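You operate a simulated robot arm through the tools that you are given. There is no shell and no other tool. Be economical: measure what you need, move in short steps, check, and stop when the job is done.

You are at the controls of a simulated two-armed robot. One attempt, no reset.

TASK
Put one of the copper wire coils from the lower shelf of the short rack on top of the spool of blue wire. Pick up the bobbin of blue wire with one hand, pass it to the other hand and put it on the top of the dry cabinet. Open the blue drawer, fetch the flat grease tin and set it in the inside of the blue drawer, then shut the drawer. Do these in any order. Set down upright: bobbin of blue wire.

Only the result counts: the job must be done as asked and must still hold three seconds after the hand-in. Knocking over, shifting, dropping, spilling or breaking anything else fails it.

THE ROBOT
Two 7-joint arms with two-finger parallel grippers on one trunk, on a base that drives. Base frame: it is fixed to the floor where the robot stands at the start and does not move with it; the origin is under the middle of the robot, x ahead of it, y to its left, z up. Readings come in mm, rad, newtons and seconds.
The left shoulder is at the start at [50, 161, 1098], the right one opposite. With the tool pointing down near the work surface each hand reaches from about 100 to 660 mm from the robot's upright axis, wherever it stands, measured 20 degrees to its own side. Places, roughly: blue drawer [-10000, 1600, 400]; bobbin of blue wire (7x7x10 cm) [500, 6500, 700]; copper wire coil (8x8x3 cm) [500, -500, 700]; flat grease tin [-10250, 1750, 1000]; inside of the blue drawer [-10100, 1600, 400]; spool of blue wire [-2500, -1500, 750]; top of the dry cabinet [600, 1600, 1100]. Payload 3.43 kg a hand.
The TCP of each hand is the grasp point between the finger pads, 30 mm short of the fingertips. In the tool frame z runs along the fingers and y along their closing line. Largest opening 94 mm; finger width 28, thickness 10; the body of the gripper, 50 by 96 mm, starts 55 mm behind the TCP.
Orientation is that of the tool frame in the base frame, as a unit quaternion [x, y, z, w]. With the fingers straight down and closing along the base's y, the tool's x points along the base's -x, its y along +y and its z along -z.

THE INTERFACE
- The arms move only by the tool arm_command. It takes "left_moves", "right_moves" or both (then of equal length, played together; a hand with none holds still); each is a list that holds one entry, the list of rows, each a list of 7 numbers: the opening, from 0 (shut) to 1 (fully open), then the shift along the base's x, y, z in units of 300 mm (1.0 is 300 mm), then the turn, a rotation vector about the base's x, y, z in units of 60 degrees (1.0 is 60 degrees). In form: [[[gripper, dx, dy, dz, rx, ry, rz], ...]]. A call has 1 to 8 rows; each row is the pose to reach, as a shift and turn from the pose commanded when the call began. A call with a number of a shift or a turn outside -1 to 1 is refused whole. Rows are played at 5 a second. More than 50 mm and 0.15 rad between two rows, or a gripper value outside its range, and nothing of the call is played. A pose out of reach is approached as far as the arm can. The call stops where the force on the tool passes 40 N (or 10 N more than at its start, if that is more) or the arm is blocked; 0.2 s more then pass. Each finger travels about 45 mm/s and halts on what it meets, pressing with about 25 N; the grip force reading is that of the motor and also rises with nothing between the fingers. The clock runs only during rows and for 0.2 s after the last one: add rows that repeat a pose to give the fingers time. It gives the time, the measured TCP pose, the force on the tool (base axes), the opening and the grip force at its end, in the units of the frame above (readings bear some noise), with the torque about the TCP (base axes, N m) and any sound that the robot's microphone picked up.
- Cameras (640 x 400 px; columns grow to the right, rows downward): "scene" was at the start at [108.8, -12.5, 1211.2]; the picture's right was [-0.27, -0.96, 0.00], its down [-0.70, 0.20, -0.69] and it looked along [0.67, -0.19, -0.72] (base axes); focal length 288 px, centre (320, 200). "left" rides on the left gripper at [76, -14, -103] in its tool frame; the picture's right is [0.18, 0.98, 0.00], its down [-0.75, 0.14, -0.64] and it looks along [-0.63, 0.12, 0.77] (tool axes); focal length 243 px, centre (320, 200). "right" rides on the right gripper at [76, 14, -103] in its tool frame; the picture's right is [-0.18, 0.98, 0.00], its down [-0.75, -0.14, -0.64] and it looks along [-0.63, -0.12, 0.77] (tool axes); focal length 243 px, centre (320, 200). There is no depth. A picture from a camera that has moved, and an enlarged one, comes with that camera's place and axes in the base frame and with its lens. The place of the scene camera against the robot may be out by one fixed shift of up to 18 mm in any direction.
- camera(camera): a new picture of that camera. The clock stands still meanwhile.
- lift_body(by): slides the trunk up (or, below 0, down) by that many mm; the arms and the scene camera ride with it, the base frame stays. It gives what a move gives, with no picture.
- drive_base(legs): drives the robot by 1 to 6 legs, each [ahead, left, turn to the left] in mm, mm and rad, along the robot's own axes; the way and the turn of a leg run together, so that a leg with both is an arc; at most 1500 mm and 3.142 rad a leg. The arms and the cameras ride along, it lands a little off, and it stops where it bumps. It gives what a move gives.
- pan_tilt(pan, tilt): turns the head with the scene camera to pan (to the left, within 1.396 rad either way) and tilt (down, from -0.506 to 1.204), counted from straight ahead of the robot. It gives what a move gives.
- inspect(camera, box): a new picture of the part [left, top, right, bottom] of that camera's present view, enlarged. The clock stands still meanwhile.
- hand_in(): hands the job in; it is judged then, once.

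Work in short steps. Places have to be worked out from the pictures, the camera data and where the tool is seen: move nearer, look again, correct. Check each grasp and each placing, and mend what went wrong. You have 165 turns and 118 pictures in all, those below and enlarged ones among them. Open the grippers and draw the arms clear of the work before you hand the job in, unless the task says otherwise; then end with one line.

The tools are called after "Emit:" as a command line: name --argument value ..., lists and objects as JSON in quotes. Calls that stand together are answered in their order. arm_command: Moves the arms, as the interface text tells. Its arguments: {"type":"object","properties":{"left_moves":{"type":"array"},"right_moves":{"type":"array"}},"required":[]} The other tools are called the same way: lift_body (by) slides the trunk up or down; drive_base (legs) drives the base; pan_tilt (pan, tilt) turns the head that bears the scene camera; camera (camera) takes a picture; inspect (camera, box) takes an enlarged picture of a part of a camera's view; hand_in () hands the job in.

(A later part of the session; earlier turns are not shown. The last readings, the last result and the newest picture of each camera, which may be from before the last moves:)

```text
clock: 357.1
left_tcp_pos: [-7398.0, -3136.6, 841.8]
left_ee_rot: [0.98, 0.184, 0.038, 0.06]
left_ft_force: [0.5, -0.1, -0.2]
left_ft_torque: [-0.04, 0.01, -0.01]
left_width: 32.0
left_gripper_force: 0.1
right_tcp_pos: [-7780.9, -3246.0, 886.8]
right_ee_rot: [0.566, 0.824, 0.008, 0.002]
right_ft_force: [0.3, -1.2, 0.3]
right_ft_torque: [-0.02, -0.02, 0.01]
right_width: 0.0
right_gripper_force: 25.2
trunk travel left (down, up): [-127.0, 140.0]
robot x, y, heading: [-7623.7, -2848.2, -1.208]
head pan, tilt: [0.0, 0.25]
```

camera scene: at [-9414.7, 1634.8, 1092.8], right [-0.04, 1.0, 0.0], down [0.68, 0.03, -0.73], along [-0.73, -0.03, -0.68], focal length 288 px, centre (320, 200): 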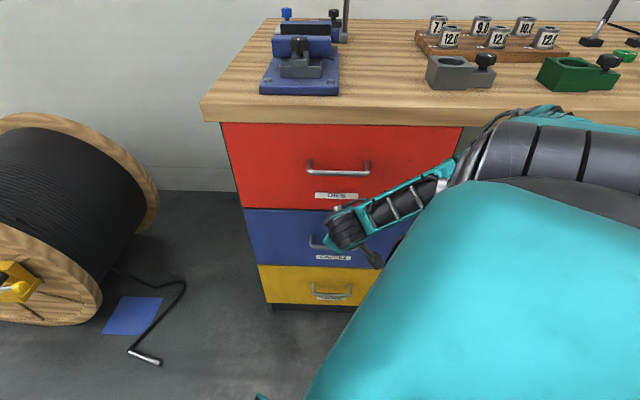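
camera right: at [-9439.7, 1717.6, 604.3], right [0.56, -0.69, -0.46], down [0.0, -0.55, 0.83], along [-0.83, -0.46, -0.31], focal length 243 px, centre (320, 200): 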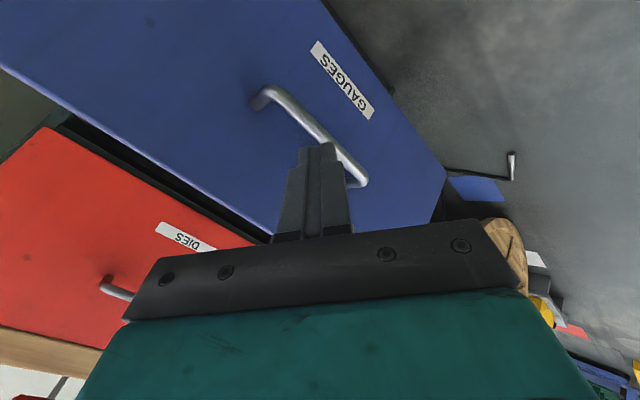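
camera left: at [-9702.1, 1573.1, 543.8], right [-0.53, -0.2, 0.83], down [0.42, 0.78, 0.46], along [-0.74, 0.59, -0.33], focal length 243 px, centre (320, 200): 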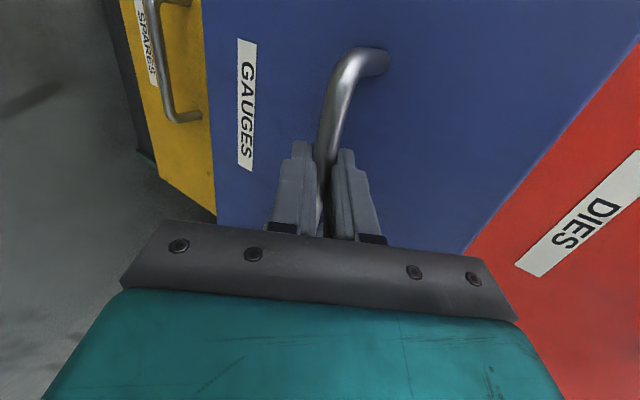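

Near the corner; I turn gently toward the lane between cabinet and wall and continue east.

Emit:
drive_base --legs '[[0, 0, 0.19], [705, 0, 0], [0, 0, 0.768], [1000, 0, 0], [0, 0, 0.25], [280, 0, 0]]'

```text
clock: 370.9
left_tcp_pos: [-5660.0, -3593.0, 840.9]
left_ee_rot: [0.706, 0.704, 0.065, 0.028]
left_ft_force: [0.6, -0.7, -0.2]
left_ft_torque: [-0.04, 0.02, -0.02]
left_width: 31.8
left_gripper_force: 0.1
right_tcp_pos: [-5699.1, -3988.9, 885.8]
right_ee_rot: [0.003, 1.0, 0.007, -0.003]
right_ft_force: [0.8, -0.8, -0.3]
right_ft_torque: [0.01, -0.02, 0.0]
right_width: 0.0
right_gripper_force: 24.9
trunk travel left (down, up): [-127.0, 140.0]
robot x, y, heading: [-6017.3, -3695.8, -0.015]
head pan, tilt: [0.0, 0.25]
```

Next east past the white table and toward (-1640,-2944).

Emit:
drive_base --legs '[[0, 0, 0.4], [1490, 0, 0], [0, 0, -0.24], [1240, 0, 0], [0, 0, -0.145], [1490, 0, 0]]'

```text
clock: 393.7
left_tcp_pos: [-1597.1, -2796.7, 840.6]
left_ee_rot: [0.694, 0.717, 0.065, 0.027]
left_ft_force: [0.1, -0.2, 0.6]
left_ft_torque: [0.04, -0.01, 0.02]
left_width: 31.9
left_gripper_force: 0.1
right_tcp_pos: [-1622.1, -3194.2, 886.2]
right_ee_rot: [-0.014, 1.0, 0.008, -0.003]
right_ft_force: [0.0, 0.5, 0.0]
right_ft_torque: [-0.02, -0.02, 0.0]
right_width: 0.0
right_gripper_force: 25.3
trunk travel left (down, up): [-127.0, 140.0]
robot x, y, heading: [-1948.1, -2914.2, 0.024]
head pan, tilt: [0.0, 0.25]
```

Continue north between the dark and brown tables, then east to the main aisle.

Emit:
drive_base --legs '[[420, 0, 0], [0, 0, 1.546], [1490, 0, 0], [360, 0, 0], [0, 0, -1.57], [1080, 0, 0]]'

Emit:
drive_base --legs '[[0, 0, 1.57], [1000, 0, 0]]'

Emit:
camera --camera "scene"

```text
clock: 417.9
left_tcp_pos: [-131.6, -881.5, 840.7]
left_ee_rot: [0.686, 0.725, 0.065, 0.026]
left_ft_force: [-0.4, 0.5, 0.1]
left_ft_torque: [0.02, 0.06, 0.01]
left_width: 32.0
left_gripper_force: 0.1
right_tcp_pos: [-148.3, -1280.3, 886.6]
right_ee_rot: [-0.024, 1.0, 0.007, -0.002]
right_ft_force: [-0.8, -0.2, -0.4]
right_ft_torque: [-0.01, -0.01, -0.01]
right_width: 0.0
right_gripper_force: 24.8
trunk travel left (down, up): [-127.0, 140.0]
robot x, y, heading: [-480.3, -1007.1, 0.045]
head pan, tilt: [0.0, 0.25]
```

```text
clock: 426.9
left_tcp_pos: [-643.6, 349.1, 842.1]
left_ee_rot: [-0.025, 0.997, 0.064, -0.028]
left_ft_force: [0.2, 0.0, -0.1]
left_ft_torque: [0.04, 0.01, -0.01]
left_width: 32.3
left_gripper_force: 0.1
right_tcp_pos: [-245.3, 329.9, 885.7]
right_ee_rot: [0.723, -0.691, -0.004, 0.006]
right_ft_force: [-0.1, 0.7, 0.0]
right_ft_torque: [0.04, 0.03, 0.02]
right_width: 0.0
right_gripper_force: 25.1
trunk travel left (down, up): [-127.0, 140.0]
robot x, y, heading: [-524.5, -3.9, 1.613]
head pan, tilt: [0.0, 0.25]
```

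```text
24 pictures are left
camera scene: at [-534.5, 142.6, 1262.9], right [1.0, 0.04, 0.0], down [0.01, -0.25, -0.97], along [-0.04, 0.97, -0.25], focal length 288 px, centre (320, 200)
```

scene: 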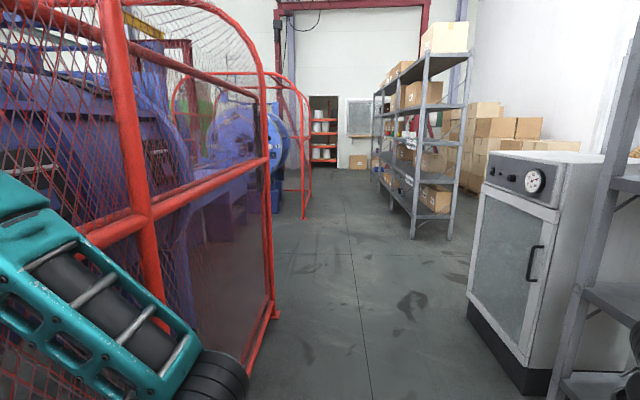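

The main aisle north is clear; shelving rack is at x≈350+, y≥3200. I move to x≈-220 and drive north.

Emit:
drive_base --legs '[[0, 0, -0.043], [0, -300, 0], [1490, 0, 0], [1490, 0, 0], [1490, 0, 0]]'

Emit:
pan_tilt --pan -0.4 --tilt 0.3

Emit:
camera --camera "scene"

```text
clock: 450.2
left_tcp_pos: [-296.6, 4806.8, 840.8]
left_ee_rot: [-0.002, 0.998, 0.065, -0.026]
left_ft_force: [0.3, 0.1, -0.1]
left_ft_torque: [0.03, -0.05, 0.0]
left_width: 31.6
left_gripper_force: 0.0
right_tcp_pos: [99.8, 4770.5, 886.3]
right_ee_rot: [-0.707, 0.707, 0.004, -0.006]
right_ft_force: [0.9, -0.2, -0.2]
right_ft_torque: [-0.03, 0.03, 0.0]
right_width: 0.0
right_gripper_force: 25.2
trunk travel left (down, up): [-127.0, 140.0]
robot x, y, heading: [-189.6, 4454.9, 1.568]
head pan, tilt: [0.0, 0.25]
```

```text
clock: 451.1
left_tcp_pos: [-297.3, 4808.1, 840.0]
left_ee_rot: [-0.002, 0.998, 0.065, -0.026]
left_ft_force: [0.2, -0.4, -0.6]
left_ft_torque: [-0.01, -0.01, 0.02]
left_width: 32.0
left_gripper_force: 0.1
right_tcp_pos: [100.2, 4770.8, 885.9]
right_ee_rot: [-0.707, 0.707, 0.004, -0.006]
right_ft_force: [-0.8, 0.2, -0.2]
right_ft_torque: [0.01, -0.02, 0.01]
right_width: 0.1
right_gripper_force: 25.0
trunk travel left (down, up): [-127.0, 140.0]
robot x, y, heading: [-187.9, 4455.8, 1.567]
head pan, tilt: [-0.4, 0.3]
```

```text
23 pictures are left
camera scene: at [-161.3, 4588.8, 1258.2], right [0.92, -0.39, 0.0], down [-0.12, -0.27, -0.96], along [0.38, 0.88, -0.3], focal length 288 px, centre (320, 200)
```

scene: 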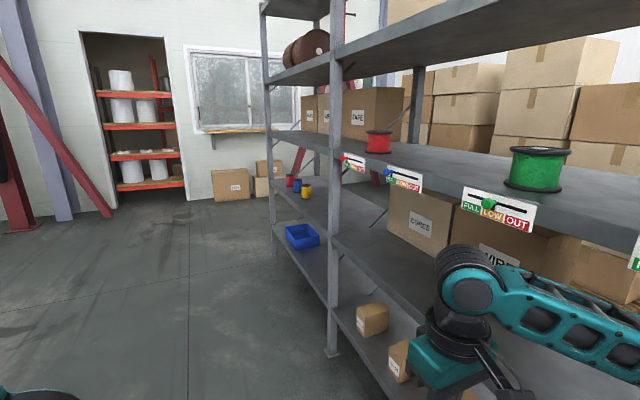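

I see red, blue and yellow bobbins on the lower shelf; blue at ≈(464,6443). I drive to face it at about (-60,6300) and restore the left hand's yaw.

Emit:
drive_base --legs '[[1490, 0, 0], [360, 0, 0], [0, 0, -1.567], [100, 0, 0]]'

Emit:
arm_command --left_moves '[[[0.95, 0, 0, 0.05, 0, 0, 0.14], [0.95, 0, 0, 0.1, 0, 0, 0.28], [0.95, 0, 0, 0.15, 0, 0, 0.42], [0.95, 0, 0, 0.15, 0, 0, 0.56], [0.95, 0, 0, 0.15, 0, 0, 0.7], [0.95, 0, 0, 0.15, 0, 0, 0.84], [0.95, 0, 0, 0.15, 0, 0, 0.97]]]'

Emit:
arm_command --left_moves '[[[0.95, 0, 0, 0, 0, 0, 0.14], [0.95, 0, 0, 0, 0, 0, 0.28], [0.95, 0, 0, 0, 0, 0, 0.42], [0.95, 0, 0, 0, 0, 0, 0.53], [0.95, 0, 0, 0, 0, 0, 0.53]]]'

Emit:
pan_tilt --pan 0.25 --tilt 0.7

Emit:
camera --camera "scene"

```text
clock: 464.9
left_tcp_pos: [273.1, 6410.2, 841.2]
left_ee_rot: [0.697, 0.713, 0.065, 0.027]
left_ft_force: [1.0, -0.5, 0.3]
left_ft_torque: [0.0, 0.0, 0.0]
left_width: 31.8
left_gripper_force: 0.1
right_tcp_pos: [245.1, 6012.5, 886.2]
right_ee_rot: [-0.01, 1.0, 0.007, -0.002]
right_ft_force: [-0.4, 0.4, 0.0]
right_ft_torque: [-0.03, 0.0, -0.02]
right_width: 0.1
right_gripper_force: 25.0
trunk travel left (down, up): [-127.0, 140.0]
robot x, y, heading: [-79.6, 6297.1, 0.014]
head pan, tilt: [-0.4, 0.3]
```

```text
clock: 466.5
left_tcp_pos: [273.3, 6409.1, 886.4]
left_ee_rot: [0.26, 0.963, 0.069, -0.007]
left_ft_force: [0.2, 0.0, 0.7]
left_ft_torque: [0.0, 0.01, 0.02]
left_width: 89.0
left_gripper_force: 0.0
right_tcp_pos: [244.5, 6012.7, 886.6]
right_ee_rot: [-0.01, 1.0, 0.008, -0.003]
right_ft_force: [0.0, -0.1, 0.9]
right_ft_torque: [0.0, 0.01, -0.02]
right_width: 0.0
right_gripper_force: 24.8
trunk travel left (down, up): [-127.0, 140.0]
robot x, y, heading: [-76.3, 6295.9, 0.013]
head pan, tilt: [-0.4, 0.3]
```

```text
clock: 467.7
left_tcp_pos: [272.4, 6409.9, 885.7]
left_ee_rot: [-0.013, 0.997, 0.065, -0.027]
left_ft_force: [0.2, -0.8, -0.5]
left_ft_torque: [0.02, -0.01, 0.0]
left_width: 89.5
left_gripper_force: 0.2
right_tcp_pos: [244.0, 6012.7, 886.5]
right_ee_rot: [-0.01, 1.0, 0.008, -0.002]
right_ft_force: [0.1, -0.7, -0.4]
right_ft_torque: [0.04, 0.03, 0.02]
right_width: 0.0
right_gripper_force: 24.8
trunk travel left (down, up): [-127.0, 140.0]
robot x, y, heading: [-74.6, 6296.6, 0.02]
head pan, tilt: [-0.4, 0.3]
```

```text
clock: 468.7
left_tcp_pos: [273.8, 6409.9, 887.2]
left_ee_rot: [-0.012, 0.997, 0.064, -0.027]
left_ft_force: [-1.1, 1.1, 0.3]
left_ft_torque: [0.01, -0.04, -0.01]
left_width: 89.4
left_gripper_force: 0.0
right_tcp_pos: [243.5, 6011.7, 886.6]
right_ee_rot: [-0.011, 1.0, 0.006, -0.002]
right_ft_force: [-0.3, 0.1, 0.6]
right_ft_torque: [-0.01, -0.01, 0.02]
right_width: 0.0
right_gripper_force: 24.8
trunk travel left (down, up): [-127.0, 140.0]
robot x, y, heading: [-79.2, 6297.4, 0.018]
head pan, tilt: [0.25, 0.7]
```

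```text
22 pictures are left
camera scene: at [35.0, 6327.9, 1222.1], right [0.26, -0.97, 0.0], down [-0.62, -0.17, -0.77], along [0.74, 0.2, -0.64], focal length 288 px, centre (320, 200)
```

scene: 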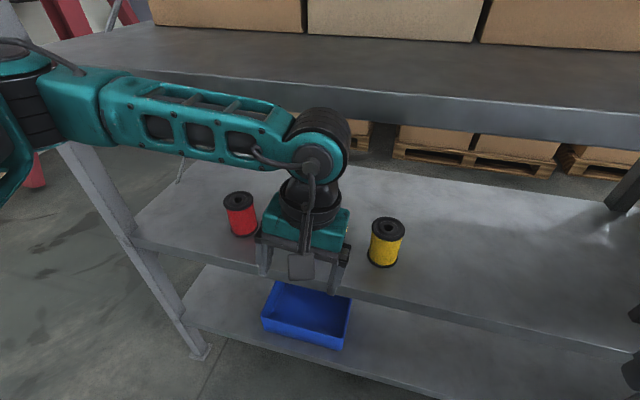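

Neighbours are ~174 mm either side of blue (≈(465,6470)), so there's room. For an upright hand-over I'll grasp blue with the left hand tilted ~62° forward (from the side), then take it from the top with the right. Tilting left now, in front of the shelf.

Emit:
arm_command --left_moves '[[[1, 0.02, 0.01, -0.03, -0.015, -0.13, 0], [1, 0.04, 0.02, -0.06, -0.03, -0.26, 0], [1, 0.06, 0.03, -0.09, -0.045, -0.39, 0], [1, 0.08, 0.04, -0.12, -0.06, -0.52, 0], [1, 0.1, 0.05, -0.15, -0.075, -0.65, 0], [1, 0.12, 0.06, -0.18, -0.09, -0.78, 0], [1, 0.14, 0.07, -0.21, -0.105, -0.9, 0], [1, 0.16, 0.08, -0.24, -0.12, -0.99, 0]]]'

Emit:
camera --camera "left"

```text
clock: 470.5
left_tcp_pos: [322.6, 6425.7, 820.7]
left_ee_rot: [-0.042, 0.881, -0.008, 0.47]
left_ft_force: [0.2, -0.5, -0.6]
left_ft_torque: [-0.02, 0.0, -0.04]
left_width: 94.2
left_gripper_force: 0.1
left hand out of reach, approached as far as the arm can: row 8
right_tcp_pos: [244.1, 6013.6, 885.8]
right_ee_rot: [-0.01, 1.0, 0.007, -0.002]
right_ft_force: [0.5, 0.1, 0.3]
right_ft_torque: [-0.02, 0.02, 0.0]
right_width: 0.2
right_gripper_force: 25.0
trunk travel left (down, up): [-127.0, 140.0]
robot x, y, heading: [-76.6, 6295.7, 0.015]
head pan, tilt: [0.25, 0.7]
```

```text
21 pictures are left
camera left: at [196.3, 6402.7, 816.0], right [-0.17, 0.96, -0.21], down [-0.12, 0.19, 0.97], along [0.98, 0.19, 0.09], focal length 243 px, centre (320, 200)
```

left: 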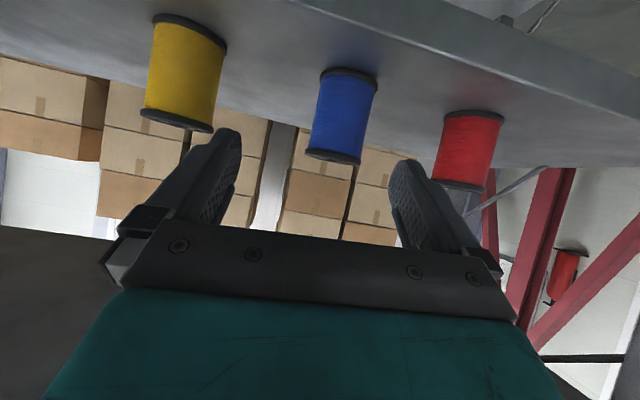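

Blue bobbin: (468,6459), z 700–~795. I move to a pre-grasp just in front of it, adding a little tilt.

Emit:
arm_command --left_moves '[[[1, 0.08, 0.04, -0.05, 0, -0.04, 0], [1, 0.16, 0.08, -0.1, 0, -0.08, 0], [1, 0.24, 0.108, -0.15, 0, -0.12, 0], [1, 0.24, 0.108, -0.18, 0, -0.15, 0], [1, 0.24, 0.108, -0.18, 0, -0.15, 0]]]'

Emit:
camera --camera "left"

```text
clock: 471.7
left_tcp_pos: [404.3, 6384.2, 809.7]
left_ee_rot: [-0.043, 0.843, -0.009, 0.536]
left_ft_force: [0.8, 0.0, -0.1]
left_ft_torque: [0.01, 0.02, -0.01]
left_width: 93.8
left_gripper_force: 0.0
left hand out of reach, approached as far as the arm can: row 1, 2, 3, 4, 5
right_tcp_pos: [243.7, 6013.7, 885.7]
right_ee_rot: [-0.011, 1.0, 0.006, -0.002]
right_ft_force: [0.3, -0.1, 0.8]
right_ft_torque: [0.0, 0.01, -0.03]
right_width: 0.1
right_gripper_force: 24.8
trunk travel left (down, up): [-127.0, 140.0]
robot x, y, heading: [-78.1, 6294.0, 0.014]
head pan, tilt: [0.25, 0.7]
```

```text
20 pictures are left
camera left: at [280.3, 6361.2, 785.4], right [-0.14, 0.96, -0.23], down [-0.27, 0.18, 0.94], along [0.95, 0.19, 0.24], focal length 243 px, centre (320, 200)
```

left: 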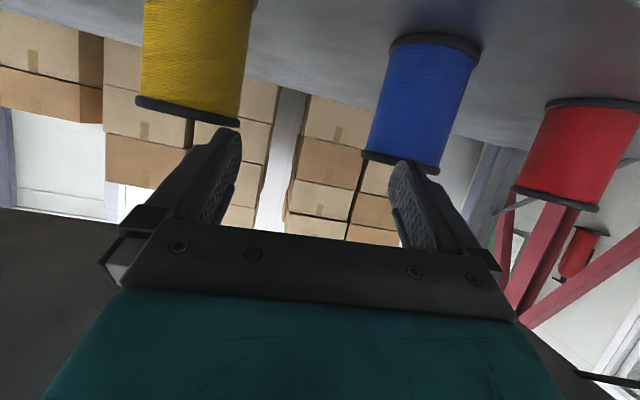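

The arm drifts, but I can translate with base and trunk instead: back 40, left 74, trunk down 54.

Emit:
drive_base --legs '[[-40, 0, 0], [0, 75, 0]]'

Emit:
lift_body --by -54

Emit:
camera --camera "left"

```text
clock: 473.2
left_tcp_pos: [362.6, 6458.0, 809.2]
left_ee_rot: [-0.043, 0.844, -0.01, 0.535]
left_ft_force: [-0.1, 1.1, 0.4]
left_ft_torque: [-0.03, 0.01, -0.03]
left_width: 93.8
left_gripper_force: 0.1
right_tcp_pos: [203.7, 6087.2, 885.3]
right_ee_rot: [-0.01, 1.0, 0.007, -0.001]
right_ft_force: [-0.2, 0.6, -0.5]
right_ft_torque: [0.01, 0.0, -0.01]
right_width: 0.0
right_gripper_force: 24.7
trunk travel left (down, up): [-127.0, 140.0]
robot x, y, heading: [-119.8, 6369.4, 0.015]
head pan, tilt: [0.25, 0.7]
```

```text
clock: 474.2
left_tcp_pos: [362.6, 6457.8, 755.4]
left_ee_rot: [-0.042, 0.843, -0.01, 0.537]
left_ft_force: [-0.1, 0.3, -1.0]
left_ft_torque: [0.02, 0.0, 0.01]
left_width: 94.1
left_gripper_force: 0.0
right_tcp_pos: [203.2, 6086.9, 831.6]
right_ee_rot: [-0.01, 1.0, 0.007, -0.002]
right_ft_force: [0.2, 0.3, 1.1]
right_ft_torque: [-0.04, 0.0, -0.03]
right_width: 0.1
right_gripper_force: 25.4
trunk travel left (down, up): [-73.0, 194.0]
robot x, y, heading: [-117.8, 6373.4, 0.018]
head pan, tilt: [0.25, 0.7]
```

```text
19 pictures are left
camera left: at [238.7, 6435.7, 731.6], right [-0.14, 0.96, -0.23], down [-0.27, 0.18, 0.94], along [0.95, 0.19, 0.24], focal length 243 px, centre (320, 200)
```

left: 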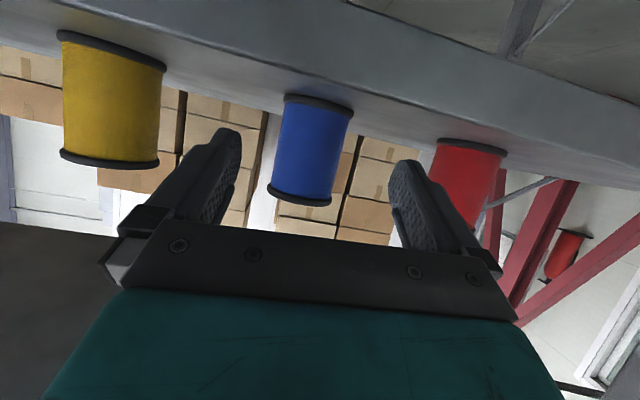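

Aligned: bobbin (468,6461), z 702–~795. I drive forward 86 mm to put it between the fingertips.

Emit:
drive_base --legs '[[86, 2, 0]]'

Emit:
camera --camera "left"

```text
clock: 475.3
left_tcp_pos: [448.5, 6461.3, 754.5]
left_ee_rot: [-0.043, 0.844, -0.009, 0.535]
left_ft_force: [0.2, 0.2, 1.2]
left_ft_torque: [0.0, -0.03, 0.03]
left_width: 94.0
left_gripper_force: 0.0
right_tcp_pos: [290.8, 6091.3, 832.1]
right_ee_rot: [-0.01, 1.0, 0.006, -0.001]
right_ft_force: [-0.1, 0.2, -0.4]
right_ft_torque: [-0.01, -0.01, 0.0]
right_width: 0.1
right_gripper_force: 25.0
trunk travel left (down, up): [-73.0, 194.0]
robot x, y, heading: [-36.9, 6369.8, 0.014]
head pan, tilt: [0.25, 0.7]
```

```text
18 pictures are left
camera left: at [325.1, 6439.4, 731.5], right [-0.14, 0.96, -0.23], down [-0.27, 0.18, 0.94], along [0.95, 0.19, 0.24], focal length 243 px, centre (320, 200)
```

left: 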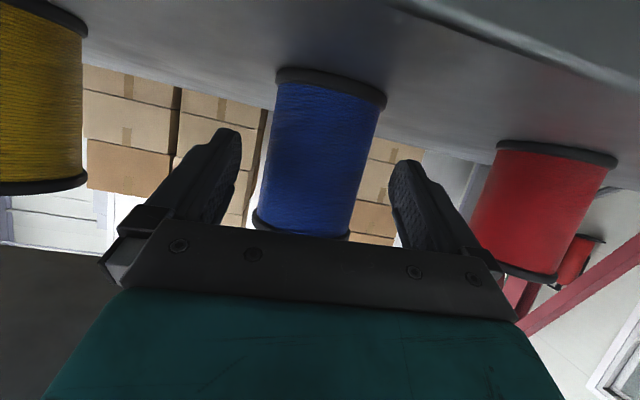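

Bobbin is between the fingers. Close and lift with the trunk.

Emit:
arm_command --left_moves '[[[0.8, 0, 0, 0, 0, 0, 0], [0.6, 0, 0, 0, 0, 0, 0], [0.5, 0, 0, 0, 0, 0, 0], [0.5, 0, 0, 0, 0, 0, 0], [0.5, 0, 0, 0, 0, 0, 0]]]'

Emit:
lift_body --by 35

Emit:
camera --camera "left"

```text
clock: 476.5
left_tcp_pos: [449.2, 6461.4, 756.7]
left_ee_rot: [-0.043, 0.843, -0.009, 0.536]
left_ft_force: [0.8, -1.6, 1.7]
left_ft_torque: [0.07, 0.01, -0.05]
left_width: 67.4
left_gripper_force: 25.5
right_tcp_pos: [289.7, 6090.3, 832.5]
right_ee_rot: [-0.011, 1.0, 0.006, -0.002]
right_ft_force: [0.6, -0.5, -0.7]
right_ft_torque: [0.04, -0.02, -0.01]
right_width: 0.0
right_gripper_force: 25.2
trunk travel left (down, up): [-73.0, 194.0]
robot x, y, heading: [-34.3, 6373.2, 0.018]
head pan, tilt: [0.25, 0.7]
```

```text
clock: 477.3
left_tcp_pos: [448.2, 6460.6, 789.7]
left_ee_rot: [-0.043, 0.844, -0.009, 0.535]
left_ft_force: [0.1, 0.8, -3.3]
left_ft_torque: [-0.02, 0.12, 0.0]
left_width: 67.2
left_gripper_force: 24.6
right_tcp_pos: [290.5, 6090.5, 867.2]
right_ee_rot: [-0.011, 1.0, 0.007, -0.002]
right_ft_force: [0.1, 1.3, 0.5]
right_ft_torque: [-0.02, 0.01, -0.02]
right_width: 0.0
right_gripper_force: 25.0
trunk travel left (down, up): [-108.0, 159.0]
robot x, y, heading: [-31.4, 6375.0, 0.021]
head pan, tilt: [0.25, 0.7]
```

```text
17 pictures are left
camera left: at [325.1, 6439.5, 766.3], right [-0.14, 0.96, -0.23], down [-0.27, 0.18, 0.95], along [0.95, 0.19, 0.24], focal length 243 px, centre (320, 200)
```

left: 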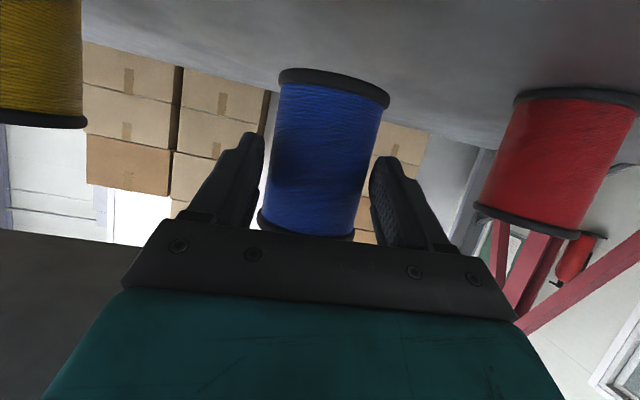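

Held at 67 mm, upright. I back into the aisle, bring the bobbin toward the middle, and yaw/open the right hand for a top grip.

Emit:
drive_base --legs '[[-430, 0, 0]]'

Emit:
arm_command --left_moves '[[[0.5, -0.03, -0.06, 0, 0, 0, 0], [0.5, -0.06, -0.12, 0, 0, 0, 0], [0.5, -0.09, -0.18, 0, 0, 0, 0], [0.5, -0.12, -0.24, 0, 0, 0, 0], [0.5, -0.15, -0.3, 0, 0, 0, 0], [0.5, -0.18, -0.36, 0, 0, 0, 0], [0.5, -0.2, -0.42, 0, 0, 0, 0]]]' --right_moves '[[[0.4, 0, 0, 0.05, 0, 0, 0.14], [0.7, 0, 0, 0.12, 0, 0, 0.28], [1, 0, 0, 0.2, 0, 0, 0.42], [1, 0, 0, 0.26, 0, 0, 0.56], [1, 0, 0, 0.3, 0, 0, 0.7], [1, 0, 0, 0.3, 0, 0, 0.84], [1, 0, 0, 0.3, 0, 0, 0.97]]]'

Emit:
arm_command --right_moves '[[[1, 0, 0.03, 0, 0, 0, 0.14], [1, 0, 0.06, 0, 0, 0, 0.28], [1, 0.02, 0.1, 0, 0, 0, 0.42], [1, 0.05, 0.14, 0, 0, 0, 0.53], [1, 0.05, 0.14, 0, 0, 0, 0.53]]]'

Emit:
pan_tilt --pan 0.0 --tilt 0.7

Emit:
camera --camera "scene"

```text
clock: 479.9
left_tcp_pos: [16.8, 6455.2, 790.1]
left_ee_rot: [-0.044, 0.843, -0.009, 0.536]
left_ft_force: [-0.3, 0.3, -2.5]
left_ft_torque: [-0.06, 0.12, 0.0]
left_width: 67.1
left_gripper_force: 25.5
right_tcp_pos: [-141.0, 6083.1, 865.7]
right_ee_rot: [-0.01, 1.0, 0.006, -0.002]
right_ft_force: [-0.3, -0.3, 0.0]
right_ft_torque: [0.0, 0.01, -0.01]
right_width: 0.0
right_gripper_force: 25.3
trunk travel left (down, up): [-108.0, 159.0]
robot x, y, heading: [-465.3, 6367.3, 0.023]
head pan, tilt: [0.25, 0.7]
```

```text
clock: 481.5
left_tcp_pos: [-42.4, 6330.2, 790.7]
left_ee_rot: [-0.045, 0.844, -0.007, 0.535]
left_ft_force: [0.0, -0.5, -2.9]
left_ft_torque: [0.01, 0.11, 0.01]
left_width: 66.9
left_gripper_force: 25.1
right_tcp_pos: [-140.3, 6083.4, 956.7]
right_ee_rot: [-0.497, 0.868, 0.005, -0.005]
right_ft_force: [-0.7, 0.1, 0.1]
right_ft_torque: [0.01, 0.01, -0.03]
right_width: 94.0
right_gripper_force: 0.0
trunk travel left (down, up): [-108.0, 159.0]
robot x, y, heading: [-463.7, 6365.7, 0.019]
head pan, tilt: [0.25, 0.7]
```

```text
clock: 482.7
left_tcp_pos: [-44.1, 6328.7, 792.0]
left_ee_rot: [-0.044, 0.844, -0.009, 0.535]
left_ft_force: [-0.5, 0.7, -3.8]
left_ft_torque: [-0.06, 0.1, -0.01]
left_width: 67.5
left_gripper_force: 24.9
right_tcp_pos: [-125.0, 6126.9, 955.7]
right_ee_rot: [0.715, -0.699, -0.003, 0.006]
right_ft_force: [0.1, -0.2, -0.3]
right_ft_torque: [-0.01, 0.0, 0.02]
right_width: 93.9
right_gripper_force: 0.1
trunk travel left (down, up): [-108.0, 159.0]
robot x, y, heading: [-465.1, 6368.8, 0.018]
head pan, tilt: [0.25, 0.7]
```

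```text
clock: 483.5
left_tcp_pos: [-43.2, 6329.0, 791.5]
left_ee_rot: [-0.044, 0.843, -0.009, 0.536]
left_ft_force: [-0.1, -0.8, -2.5]
left_ft_torque: [-0.01, 0.09, 0.01]
left_width: 66.9
left_gripper_force: 25.1
right_tcp_pos: [-125.9, 6125.3, 956.8]
right_ee_rot: [0.716, -0.698, -0.004, 0.006]
right_ft_force: [-1.3, 0.5, 0.5]
right_ft_torque: [0.0, -0.04, 0.0]
right_width: 93.9
right_gripper_force: 0.0
trunk travel left (down, up): [-108.0, 159.0]
robot x, y, heading: [-466.7, 6364.5, 0.016]
head pan, tilt: [0.0, 0.7]
```

```text
16 pictures are left
camera scene: at [-347.9, 6377.5, 1203.0], right [0.02, -1.0, 0.0], down [-0.64, -0.01, -0.76], along [0.76, 0.01, -0.64], focal length 288 px, centre (320, 200)
```

scene: 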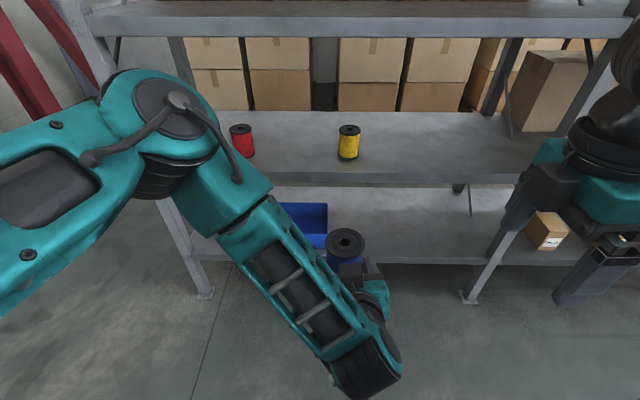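

Bobbin is upright at ≈(-23,6329), top z≈835. I move the right hand above it with an 81 mm opening.

Emit:
arm_command --right_moves '[[[0.86, 0.06, 0.12, 0, 0, 0, 0], [0.86, 0.12, 0.24, 0, 0, 0, 0], [0.86, 0.18, 0.36, -0.02, 0, 0, 0], [0.86, 0.24, 0.48, -0.05, 0, 0, 0], [0.86, 0.3, 0.6, -0.08, 0, 0, 0], [0.86, 0.347, 0.68, -0.09, 0, 0, 0], [0.86, 0.347, 0.68, -0.09, 0, 0, 0]]]'

Emit:
camera --camera "right"

```text
clock: 485.1
left_tcp_pos: [-42.7, 6328.9, 789.9]
left_ee_rot: [-0.044, 0.843, -0.009, 0.536]
left_ft_force: [-1.1, -0.8, -3.6]
left_ft_torque: [0.0, 0.08, 0.01]
left_width: 67.2
left_gripper_force: 24.9
right_tcp_pos: [-21.2, 6330.9, 929.9]
right_ee_rot: [0.715, -0.7, -0.003, 0.007]
right_ft_force: [-0.7, -0.1, -0.2]
right_ft_torque: [0.0, 0.01, 0.01]
right_width: 80.7
right_gripper_force: 0.0
trunk travel left (down, up): [-108.0, 159.0]
robot x, y, heading: [-464.6, 6365.3, 0.018]
head pan, tilt: [0.0, 0.7]
```

```text
15 pictures are left
camera right: at [-31.1, 6253.9, 1033.5], right [-0.99, 0.16, 0.01], down [0.13, 0.76, 0.64], along [0.09, 0.63, -0.77], focal length 243 px, centre (320, 200)
```

right: 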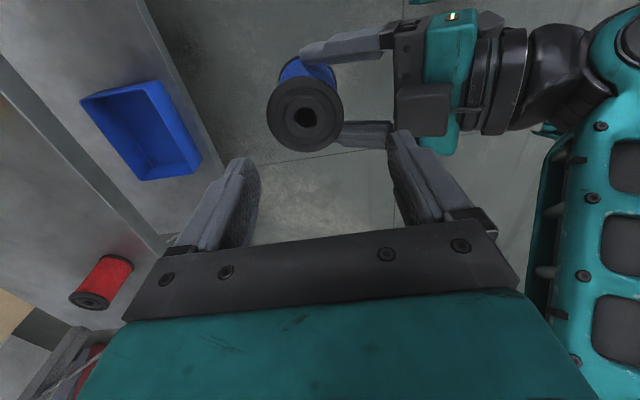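

From the right camera the bobbin centre is ≈(-10,6326). I shift +11,-4 and descend to z≈838.

Emit:
arm_command --right_moves '[[[0.86, 0.037, -0.013, -0.08, 0, 0, 0], [0.86, 0.037, -0.013, -0.17, 0, 0, 0], [0.86, 0.037, -0.013, -0.24, 0, 0, 0], [0.86, 0.037, -0.013, -0.305, 0, 0, 0], [0.86, 0.037, -0.013, -0.305, 0, 0, 0]]]'

Emit:
camera --camera "right"

```text
clock: 486.3
left_tcp_pos: [-42.4, 6329.4, 790.8]
left_ee_rot: [-0.044, 0.843, -0.008, 0.536]
left_ft_force: [0.0, -0.6, -3.8]
left_ft_torque: [-0.03, 0.1, -0.02]
left_width: 67.3
left_gripper_force: 24.0
right_tcp_pos: [-11.1, 6325.9, 837.6]
right_ee_rot: [0.715, -0.699, -0.004, 0.006]
right_ft_force: [0.0, 0.5, 0.3]
right_ft_torque: [-0.01, 0.03, 0.01]
right_width: 80.7
right_gripper_force: 0.1
trunk travel left (down, up): [-108.0, 159.0]
robot x, y, heading: [-463.6, 6364.6, 0.016]
head pan, tilt: [0.0, 0.7]
```

```text
14 pictures are left
camera right: at [-20.6, 6249.2, 941.4], right [-0.99, 0.16, 0.01], down [0.13, 0.76, 0.64], along [0.09, 0.63, -0.77], focal length 243 px, centre (320, 200)
```

right: 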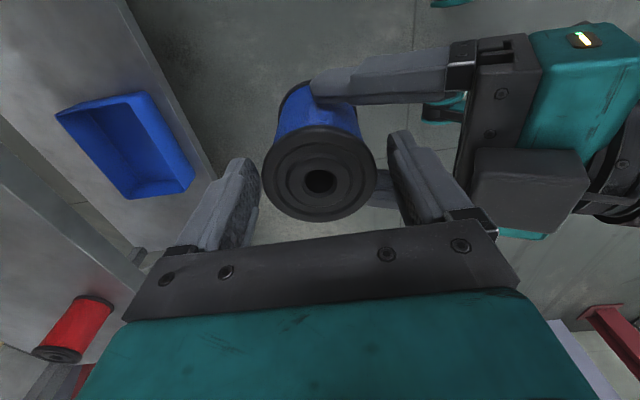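

Centred, but the overlap is shallow (top z≈815). I lower 22 mm more, +5 in y, then close the right hand.

Emit:
arm_command --right_moves '[[[0.86, 0, 0.015, -0.035, 0, 0, 0], [0.86, 0, 0.015, -0.073, 0, 0, 0], [0.86, 0, 0.015, -0.073, 0, 0, 0], [0.7, 0, 0.015, -0.073, 0, 0, 0], [0.55, 0, 0.015, -0.073, 0, 0, 0], [0.5, 0, 0.015, -0.073, 0, 0, 0], [0.5, 0, 0.015, -0.073, 0, 0, 0]]]'

Emit:
camera --camera "right"

```text
clock: 487.9
left_tcp_pos: [-43.7, 6328.6, 789.7]
left_ee_rot: [-0.043, 0.844, -0.01, 0.535]
left_ft_force: [-13.5, -1.0, 3.6]
left_ft_torque: [0.21, -0.24, 0.11]
left_width: 66.7
left_gripper_force: 25.2
right_tcp_pos: [-9.9, 6330.3, 816.5]
right_ee_rot: [0.715, -0.699, -0.003, 0.006]
right_ft_force: [13.8, -0.6, -4.5]
right_ft_torque: [-0.17, -0.23, -0.12]
right_width: 69.0
right_gripper_force: 25.1
trunk travel left (down, up): [-108.0, 159.0]
robot x, y, heading: [-464.3, 6366.3, 0.021]
head pan, tilt: [0.0, 0.7]
```

```text
13 pictures are left
camera right: at [-20.3, 6253.5, 919.4], right [-0.99, 0.16, 0.01], down [0.13, 0.76, 0.64], along [0.1, 0.63, -0.77], focal length 243 px, centre (320, 200)
```

right: 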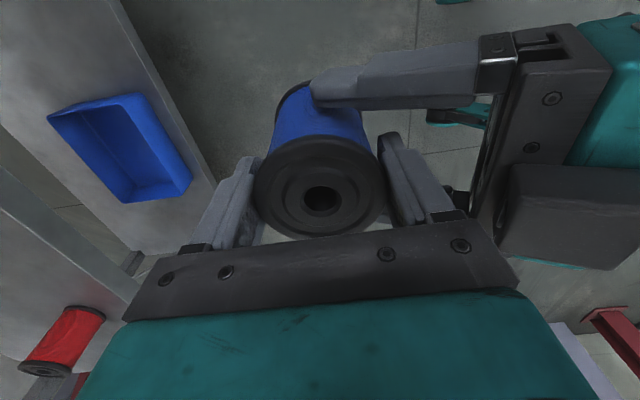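

Right hand holds it too (69 mm). I open the left and withdraw it backward.

Emit:
arm_command --left_moves '[[[0.7, 0, 0, 0, 0, 0, 0], [0.9, 0, 0, 0, 0, 0, 0], [0.95, 0, 0, 0, 0, 0, 0], [0.95, 0, 0, 0, 0, 0, 0]]]'

Emit:
arm_command --left_moves '[[[0.95, -0.06, 0, 0, 0, 0, 0], [0.95, -0.12, 0, 0, 0, 0, 0], [0.95, -0.18, 0, 0, 0, 0, 0], [0.95, -0.24, 0.02, 0, 0, 0, 0]]]'

Emit:
camera --camera "right"

```text
clock: 488.9
left_tcp_pos: [-43.3, 6329.8, 791.1]
left_ee_rot: [-0.043, 0.843, -0.009, 0.536]
left_ft_force: [-0.1, 0.3, 0.3]
left_ft_torque: [0.0, -0.03, 0.02]
left_width: 89.6
left_gripper_force: 0.0
right_tcp_pos: [-11.6, 6329.3, 816.0]
right_ee_rot: [0.715, -0.699, -0.005, 0.006]
right_ft_force: [0.7, 0.5, -0.7]
right_ft_torque: [-0.01, -0.01, 0.01]
right_width: 68.8
right_gripper_force: 25.2
trunk travel left (down, up): [-108.0, 159.0]
robot x, y, heading: [-467.3, 6362.7, 0.017]
head pan, tilt: [0.0, 0.7]
```

```text
clock: 489.9
left_tcp_pos: [-115.1, 6334.6, 790.6]
left_ee_rot: [-0.044, 0.843, -0.009, 0.536]
left_ft_force: [-0.4, 0.0, 0.7]
left_ft_torque: [-0.01, 0.0, 0.0]
left_width: 89.3
left_gripper_force: 0.1
right_tcp_pos: [-9.7, 6330.8, 817.2]
right_ee_rot: [0.715, -0.699, -0.004, 0.007]
right_ft_force: [0.3, -1.1, 0.1]
right_ft_torque: [-0.03, 0.0, 0.01]
right_width: 69.3
right_gripper_force: 25.4
trunk travel left (down, up): [-108.0, 159.0]
robot x, y, heading: [-463.6, 6368.7, 0.016]
head pan, tilt: [0.0, 0.7]
```

```text
12 pictures are left
camera right: at [-20.7, 6253.8, 919.4], right [-0.99, 0.16, 0.01], down [0.13, 0.76, 0.64], along [0.09, 0.63, -0.77], focal length 243 px, centre (320, 200)
```

right: 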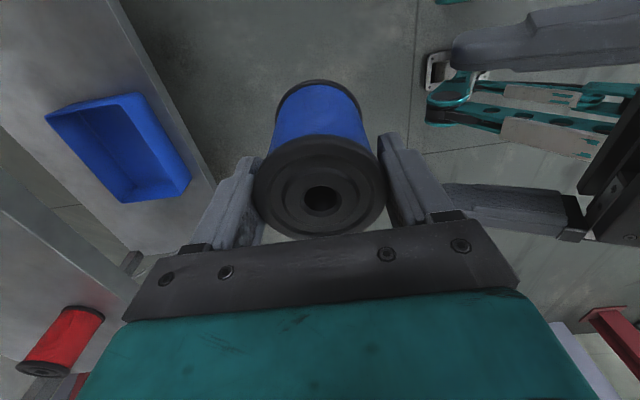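

Hand-over done: bobbin upright in the right hand. I clear the left arm, tuck the right, and raise the trunk.

Emit:
arm_command --left_moves '[[[0.95, -0.04, 0.08, 0.08, 0, 0.1, 0], [0.95, -0.06, 0.16, 0.16, 0, 0.2, 0], [0.95, -0.08, 0.24, 0.24, 0, 0.3, 0], [0.95, -0.08, 0.32, 0.32, 0, 0.42, 0], [0.95, -0.06, 0.4, 0.4, 0, 0.54, 0], [0.95, -0.04, 0.46, 0.46, 0, 0.66, 0], [0.95, 0, 0.5, 0.5, 0, 0.78, 0]]]' --right_moves '[[[0.5, 0, 0, 0.08, 0, 0, 0], [0.5, 0, -0.08, 0.16, 0, 0, 0], [0.5, -0.04, -0.18, 0.24, 0, 0, 0], [0.5, -0.1, -0.28, 0.32, 0, 0, 0], [0.5, -0.17, -0.38, 0.38, 0, 0, 0], [0.5, -0.24, -0.48, 0.42, 0, 0, 0], [0.5, -0.3, -0.56, 0.44, 0, 0, 0]]]'

Emit:
lift_body --by 155

Emit:
drive_base --legs '[[120, 0, 0], [0, 0, -1.587]]'

```text
clock: 491.5
left_tcp_pos: [-114.0, 6485.7, 941.7]
left_ee_rot: [-0.044, 0.987, 0.008, 0.156]
left_ft_force: [-0.2, 0.7, -0.2]
left_ft_torque: [-0.01, 0.0, 0.0]
left_width: 89.0
left_gripper_force: 0.0
right_tcp_pos: [-100.9, 6162.2, 948.5]
right_ee_rot: [0.716, -0.698, -0.003, 0.006]
right_ft_force: [0.5, 0.3, -4.5]
right_ft_torque: [0.0, 0.0, 0.02]
right_width: 68.9
right_gripper_force: 24.5
trunk travel left (down, up): [-108.0, 159.0]
robot x, y, heading: [-468.4, 6366.3, 0.02]
head pan, tilt: [0.0, 0.7]
```

```text
clock: 493.3
left_tcp_pos: [-114.2, 6485.3, 1095.1]
left_ee_rot: [-0.043, 0.987, 0.009, 0.157]
left_ft_force: [0.5, -0.3, -0.1]
left_ft_torque: [-0.02, 0.01, 0.02]
left_width: 89.2
left_gripper_force: 0.1
right_tcp_pos: [-100.7, 6161.8, 1102.0]
right_ee_rot: [0.716, -0.699, -0.003, 0.007]
right_ft_force: [-0.4, 0.7, -2.6]
right_ft_torque: [0.0, 0.02, -0.03]
right_width: 69.2
right_gripper_force: 25.0
trunk travel left (down, up): [-263.0, 4.0]
robot x, y, heading: [-467.2, 6363.8, 0.021]
head pan, tilt: [0.0, 0.7]
```

```text
clock: 498.4
left_tcp_pos: [-230.4, 6016.2, 1096.2]
left_ee_rot: [0.672, 0.723, -0.105, 0.117]
left_ft_force: [0.2, 0.7, -0.8]
left_ft_torque: [-0.01, -0.01, 0.02]
left_width: 89.4
left_gripper_force: 0.1
right_tcp_pos: [-553.6, 6006.9, 1103.2]
right_ee_rot: [-0.006, 1.0, 0.006, -0.003]
right_ft_force: [0.0, 0.4, -2.8]
right_ft_torque: [0.0, 0.0, 0.01]
right_width: 68.6
right_gripper_force: 24.9
trunk travel left (down, up): [-263.0, 4.0]
robot x, y, heading: [-346.9, 6367.5, -1.567]
head pan, tilt: [0.0, 0.7]
```

I drive south down the aisle to the dry cabinet and face it.

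Emit:
drive_base --legs '[[0, 90, 0], [1490, 0, 0], [1490, 0, 0], [1490, 0, 0], [250, 0, 0], [0, 0, 1.567]]'

Emit:
pan_tilt --pan -0.1 --tilt 0.45

Emit:
camera --camera "scene"

```text
clock: 525.7
left_tcp_pos: [151.0, 1771.1, 1096.0]
left_ee_rot: [-0.043, 0.987, 0.008, 0.157]
left_ft_force: [-0.1, -0.1, 1.3]
left_ft_torque: [0.01, -0.03, 0.02]
left_width: 89.7
left_gripper_force: 0.1
right_tcp_pos: [163.6, 1448.8, 1103.4]
right_ee_rot: [0.714, -0.7, -0.004, 0.006]
right_ft_force: [-0.1, 0.6, -3.2]
right_ft_torque: [0.01, 0.01, 0.0]
right_width: 68.7
right_gripper_force: 25.5
trunk travel left (down, up): [-263.0, 4.0]
robot x, y, heading: [-196.1, 1651.5, 0.018]
head pan, tilt: [0.0, 0.7]
```

```text
clock: 526.5
left_tcp_pos: [151.8, 1772.7, 1096.6]
left_ee_rot: [-0.042, 0.987, 0.009, 0.157]
left_ft_force: [-0.6, -0.4, -0.1]
left_ft_torque: [-0.02, 0.0, -0.02]
left_width: 89.5
left_gripper_force: 0.0
right_tcp_pos: [164.5, 1449.7, 1102.3]
right_ee_rot: [0.714, -0.7, -0.003, 0.007]
right_ft_force: [0.0, 0.9, -3.0]
right_ft_torque: [-0.01, -0.01, -0.04]
right_width: 68.6
right_gripper_force: 25.1
trunk travel left (down, up): [-263.0, 4.0]
robot x, y, heading: [-198.5, 1652.4, 0.016]
head pan, tilt: [-0.099, 0.45]
```

```text
11 pictures are left
camera scene: at [-76.3, 1655.6, 1380.2], right [-0.08, -1.0, 0.0], down [-0.43, 0.04, -0.9], along [0.9, -0.08, -0.44], focal length 288 px, centre (320, 200)
```

scene: 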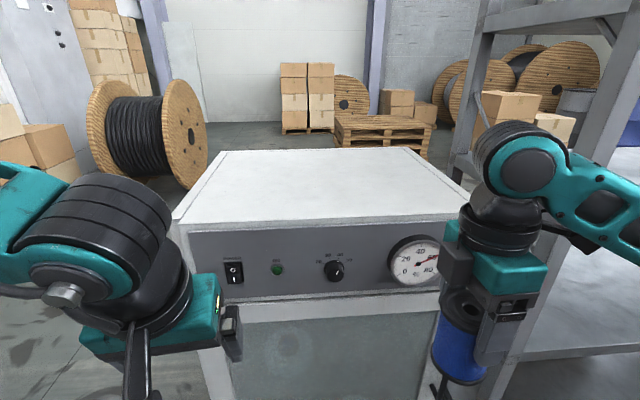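

Cabinet top is clear: front edge x≈391, y≈1323–1883, z≈1108. I raise both hands well above it before driving in.

Emit:
arm_command --left_moves '[[[0.95, -0.03, 0, 0.08, 0, 0, 0], [0.95, -0.06, 0, 0.16, 0, 0, 0], [0.95, -0.09, 0, 0.24, 0, 0, 0], [0.95, -0.12, 0, 0.32, 0, 0, 0], [0.95, -0.15, 0, 0.38, 0, 0, 0]]]' --right_moves '[[[0.5, 0, 0, 0.09, 0, 0, 0], [0.5, 0, 0, 0.18, 0, 0, 0], [0.5, 0, 0, 0.27, 0, 0, 0], [0.5, 0, 0, 0.36, 0, 0, 0], [0.5, 0, 0, 0.43, 0, 0, 0]]]'

Emit:
camera --camera "scene"

```text
clock: 527.6
left_tcp_pos: [105.1, 1770.6, 1209.9]
left_ee_rot: [-0.043, 0.987, 0.01, 0.158]
left_ft_force: [-0.2, -0.7, -0.3]
left_ft_torque: [-0.04, -0.01, 0.01]
left_width: 89.3
left_gripper_force: 0.1
right_tcp_pos: [163.6, 1450.1, 1232.0]
right_ee_rot: [0.714, -0.7, -0.004, 0.006]
right_ft_force: [-0.5, 0.1, -4.1]
right_ft_torque: [-0.02, 0.02, 0.0]
right_width: 68.6
right_gripper_force: 24.8
trunk travel left (down, up): [-263.0, 4.0]
robot x, y, heading: [-198.4, 1656.1, 0.02]
head pan, tilt: [-0.099, 0.45]
```

```text
10 pictures are left
camera scene: at [-76.7, 1655.7, 1380.2], right [-0.08, -1.0, 0.0], down [-0.43, 0.04, -0.9], along [0.9, -0.08, -0.43], focal length 288 px, centre (320, 200)
```

scene: 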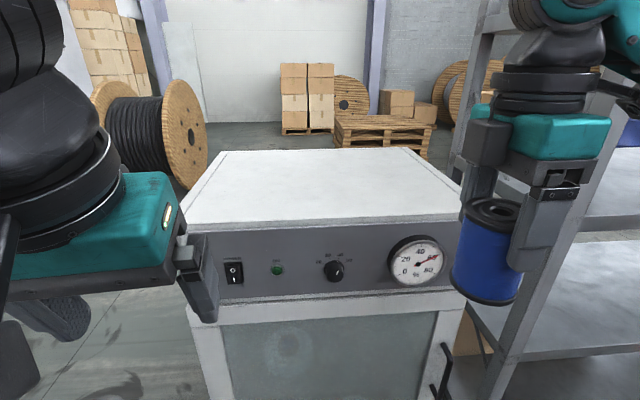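

I strafe left 80, raise the bobbin a bit more, and drive partway in, then check clearance over the edge.

Emit:
drive_base --legs '[[0, 80, 0], [130, 0, 0]]'

Emit:
arm_command --right_moves '[[[0.5, 0, 0, 0.04, 0, 0, 0], [0.5, 0, 0, 0.08, 0, 0, 0], [0.5, 0, 0, 0.08, 0, 0, 0]]]'

Emit:
camera --camera "right"

```text
clock: 529.6
left_tcp_pos: [234.2, 1852.8, 1209.4]
left_ee_rot: [-0.042, 0.987, 0.009, 0.156]
left_ft_force: [0.5, 0.5, 0.1]
left_ft_torque: [0.02, 0.04, 0.01]
left_width: 89.3
left_gripper_force: 0.1
right_tcp_pos: [292.6, 1531.5, 1232.3]
right_ee_rot: [0.714, -0.7, -0.004, 0.007]
right_ft_force: [0.4, -0.4, -3.8]
right_ft_torque: [-0.01, 0.04, -0.05]
right_width: 68.8
right_gripper_force: 25.0
trunk travel left (down, up): [-263.0, 4.0]
robot x, y, heading: [-70.9, 1736.6, 0.017]
head pan, tilt: [-0.099, 0.45]
```

```text
clock: 530.4
left_tcp_pos: [233.8, 1854.8, 1209.5]
left_ee_rot: [-0.041, 0.987, 0.008, 0.157]
left_ft_force: [-0.2, 0.5, -0.3]
left_ft_torque: [0.01, -0.02, 0.0]
left_width: 89.5
left_gripper_force: 0.0
right_tcp_pos: [291.8, 1531.5, 1256.5]
right_ee_rot: [0.714, -0.7, -0.003, 0.007]
right_ft_force: [0.0, -0.8, -3.0]
right_ft_torque: [-0.01, 0.0, -0.02]
right_width: 68.8
right_gripper_force: 25.0
trunk travel left (down, up): [-263.0, 4.0]
robot x, y, heading: [-70.8, 1738.5, 0.02]
head pan, tilt: [-0.099, 0.45]
```

```text
9 pictures are left
camera right: at [282.0, 1454.2, 1359.8], right [-0.99, 0.16, 0.01], down [0.14, 0.76, 0.64], along [0.09, 0.63, -0.77], focal length 243 px, centre (320, 200)
```

right: 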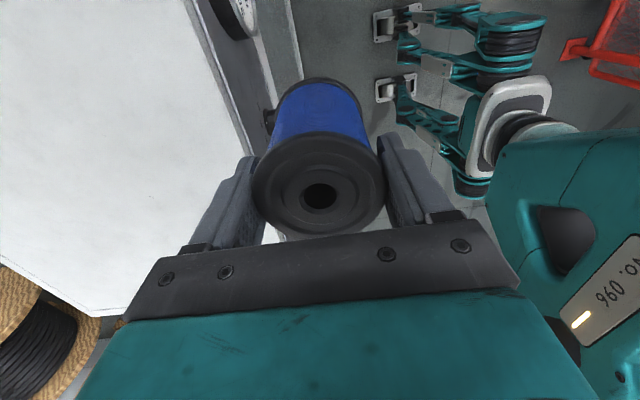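

Cabinet top edge confirmed at z≈1095–1108; bobbin bottom ≈1159. I drive in 105 mm, then extend the arm ~85 mm.

Emit:
drive_base --legs '[[105, 0, 0]]'

Emit:
arm_command --right_moves '[[[0.5, 0.1, 0, 0, 0, 0, 0], [0.5, 0.2, 0, 0, 0, 0, 0], [0.5, 0.28, 0, 0, 0, 0, 0], [0.5, 0.28, 0, -0.05, 0, 0, 0], [0.5, 0.28, 0, -0.05, 0, 0, 0]]]'

Emit:
camera --camera "scene"

```text
clock: 531.6
left_tcp_pos: [339.4, 1855.6, 1208.8]
left_ee_rot: [-0.041, 0.987, 0.008, 0.157]
left_ft_force: [0.1, 0.4, 0.0]
left_ft_torque: [0.02, 0.02, 0.0]
left_width: 89.4
left_gripper_force: 0.2
right_tcp_pos: [398.1, 1532.0, 1257.6]
right_ee_rot: [0.715, -0.699, -0.005, 0.006]
right_ft_force: [0.5, 0.2, -3.5]
right_ft_torque: [-0.04, 0.03, -0.01]
right_width: 68.9
right_gripper_force: 24.9
trunk travel left (down, up): [-263.0, 4.0]
robot x, y, heading: [33.8, 1737.8, 0.016]
head pan, tilt: [-0.099, 0.45]
```

```text
clock: 532.8
left_tcp_pos: [338.6, 1856.5, 1208.4]
left_ee_rot: [-0.042, 0.987, 0.009, 0.157]
left_ft_force: [-0.9, 0.2, 0.3]
left_ft_torque: [-0.03, 0.02, 0.02]
left_width: 89.2
left_gripper_force: 0.1
right_tcp_pos: [481.1, 1532.4, 1241.7]
right_ee_rot: [0.715, -0.699, -0.003, 0.008]
right_ft_force: [0.1, 0.0, -3.1]
right_ft_torque: [0.0, -0.04, 0.0]
right_width: 68.6
right_gripper_force: 25.4
trunk travel left (down, up): [-263.0, 4.0]
robot x, y, heading: [31.3, 1740.4, 0.014]
head pan, tilt: [-0.099, 0.45]
```

```text
8 pictures are left
camera scene: at [156.6, 1739.7, 1380.2], right [-0.08, -1.0, 0.0], down [-0.43, 0.04, -0.9], along [0.9, -0.08, -0.44], focal length 288 px, centre (320, 200)
```

scene: 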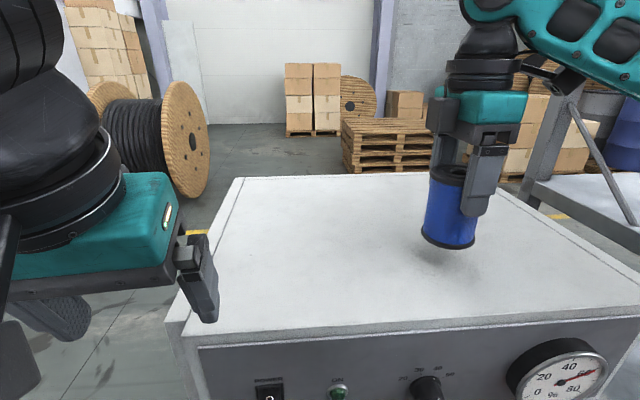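

Bobbin is over the cabinet top. Lower 30 mm, then small steps to contact.

Emit:
arm_command --right_moves '[[[0.5, 0, 0, -0.05, 0, 0, 0], [0.5, 0, 0, -0.09, 0, 0, 0], [0.5, 0, 0, -0.1, 0, 0, 0], [0.5, 0, 0, -0.108, 0, 0, 0], [0.5, 0, 0, -0.116, 0, 0, 0], [0.5, 0, 0, -0.124, 0, 0, 0], [0.5, 0, 0, -0.132, 0, 0, 0], [0.5, 0, 0, -0.14, 0, 0, 0]]]'

```text
clock: 534.6
left_tcp_pos: [337.3, 1855.5, 1210.8]
left_ee_rot: [-0.041, 0.987, 0.008, 0.157]
left_ft_force: [0.2, -0.2, 0.1]
left_ft_torque: [-0.02, -0.03, 0.01]
left_width: 89.6
left_gripper_force: 0.0
right_tcp_pos: [479.6, 1532.3, 1202.9]
right_ee_rot: [0.713, -0.701, -0.002, 0.003]
right_ft_force: [1.4, -2.6, 16.6]
right_ft_torque: [0.33, -0.01, 0.02]
right_width: 68.6
right_gripper_force: 24.8
trunk travel left (down, up): [-263.0, 4.0]
robot x, y, heading: [32.3, 1737.0, 0.012]
head pan, tilt: [-0.099, 0.45]
```

Contact at z≈1203 (17 N). I ease up slightly, open, and rise clear.

Emit:
arm_command --right_moves '[[[0.5, 0, 0, 0.008, 0, 0, 0], [0.75, 0, 0, 0.008, 0, 0, 0], [0.95, 0, 0, 0.008, 0, 0, 0], [1, 0, 0, 0.008, 0, 0, 0], [1, 0, 0, 0.05, 0, 0, 0], [1, 0, 0, 0.12, 0, 0, 0], [1, 0, 0, 0.2, 0, 0, 0]]]'

Emit:
camera --camera "scene"

```text
clock: 536.2
left_tcp_pos: [338.1, 1857.0, 1209.6]
left_ee_rot: [-0.042, 0.987, 0.009, 0.158]
left_ft_force: [-1.1, 0.4, 0.3]
left_ft_torque: [0.0, 0.0, 0.03]
left_width: 89.5
left_gripper_force: 0.0
right_tcp_pos: [479.9, 1531.8, 1259.7]
right_ee_rot: [0.713, -0.701, -0.003, 0.007]
right_ft_force: [0.0, 1.1, -0.3]
right_ft_torque: [0.01, -0.02, -0.01]
right_width: 94.1
right_gripper_force: 0.1
trunk travel left (down, up): [-263.0, 4.0]
robot x, y, heading: [33.9, 1735.6, 0.015]
head pan, tilt: [-0.099, 0.45]
```

```text
7 pictures are left
camera scene: at [156.0, 1739.8, 1380.3], right [-0.08, -1.0, 0.0], down [-0.43, 0.04, -0.9], along [0.9, -0.08, -0.43], focal length 288 px, centre (320, 200)
```

scene: 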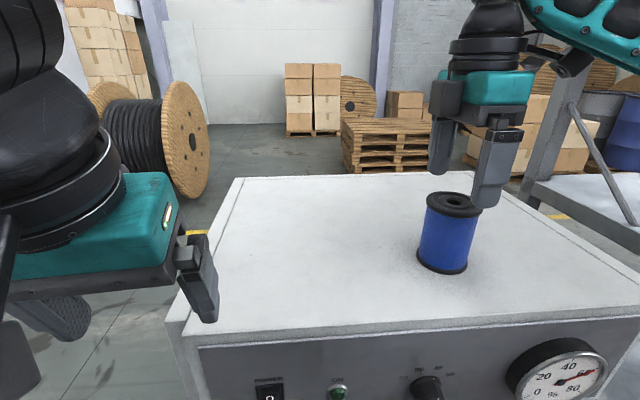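

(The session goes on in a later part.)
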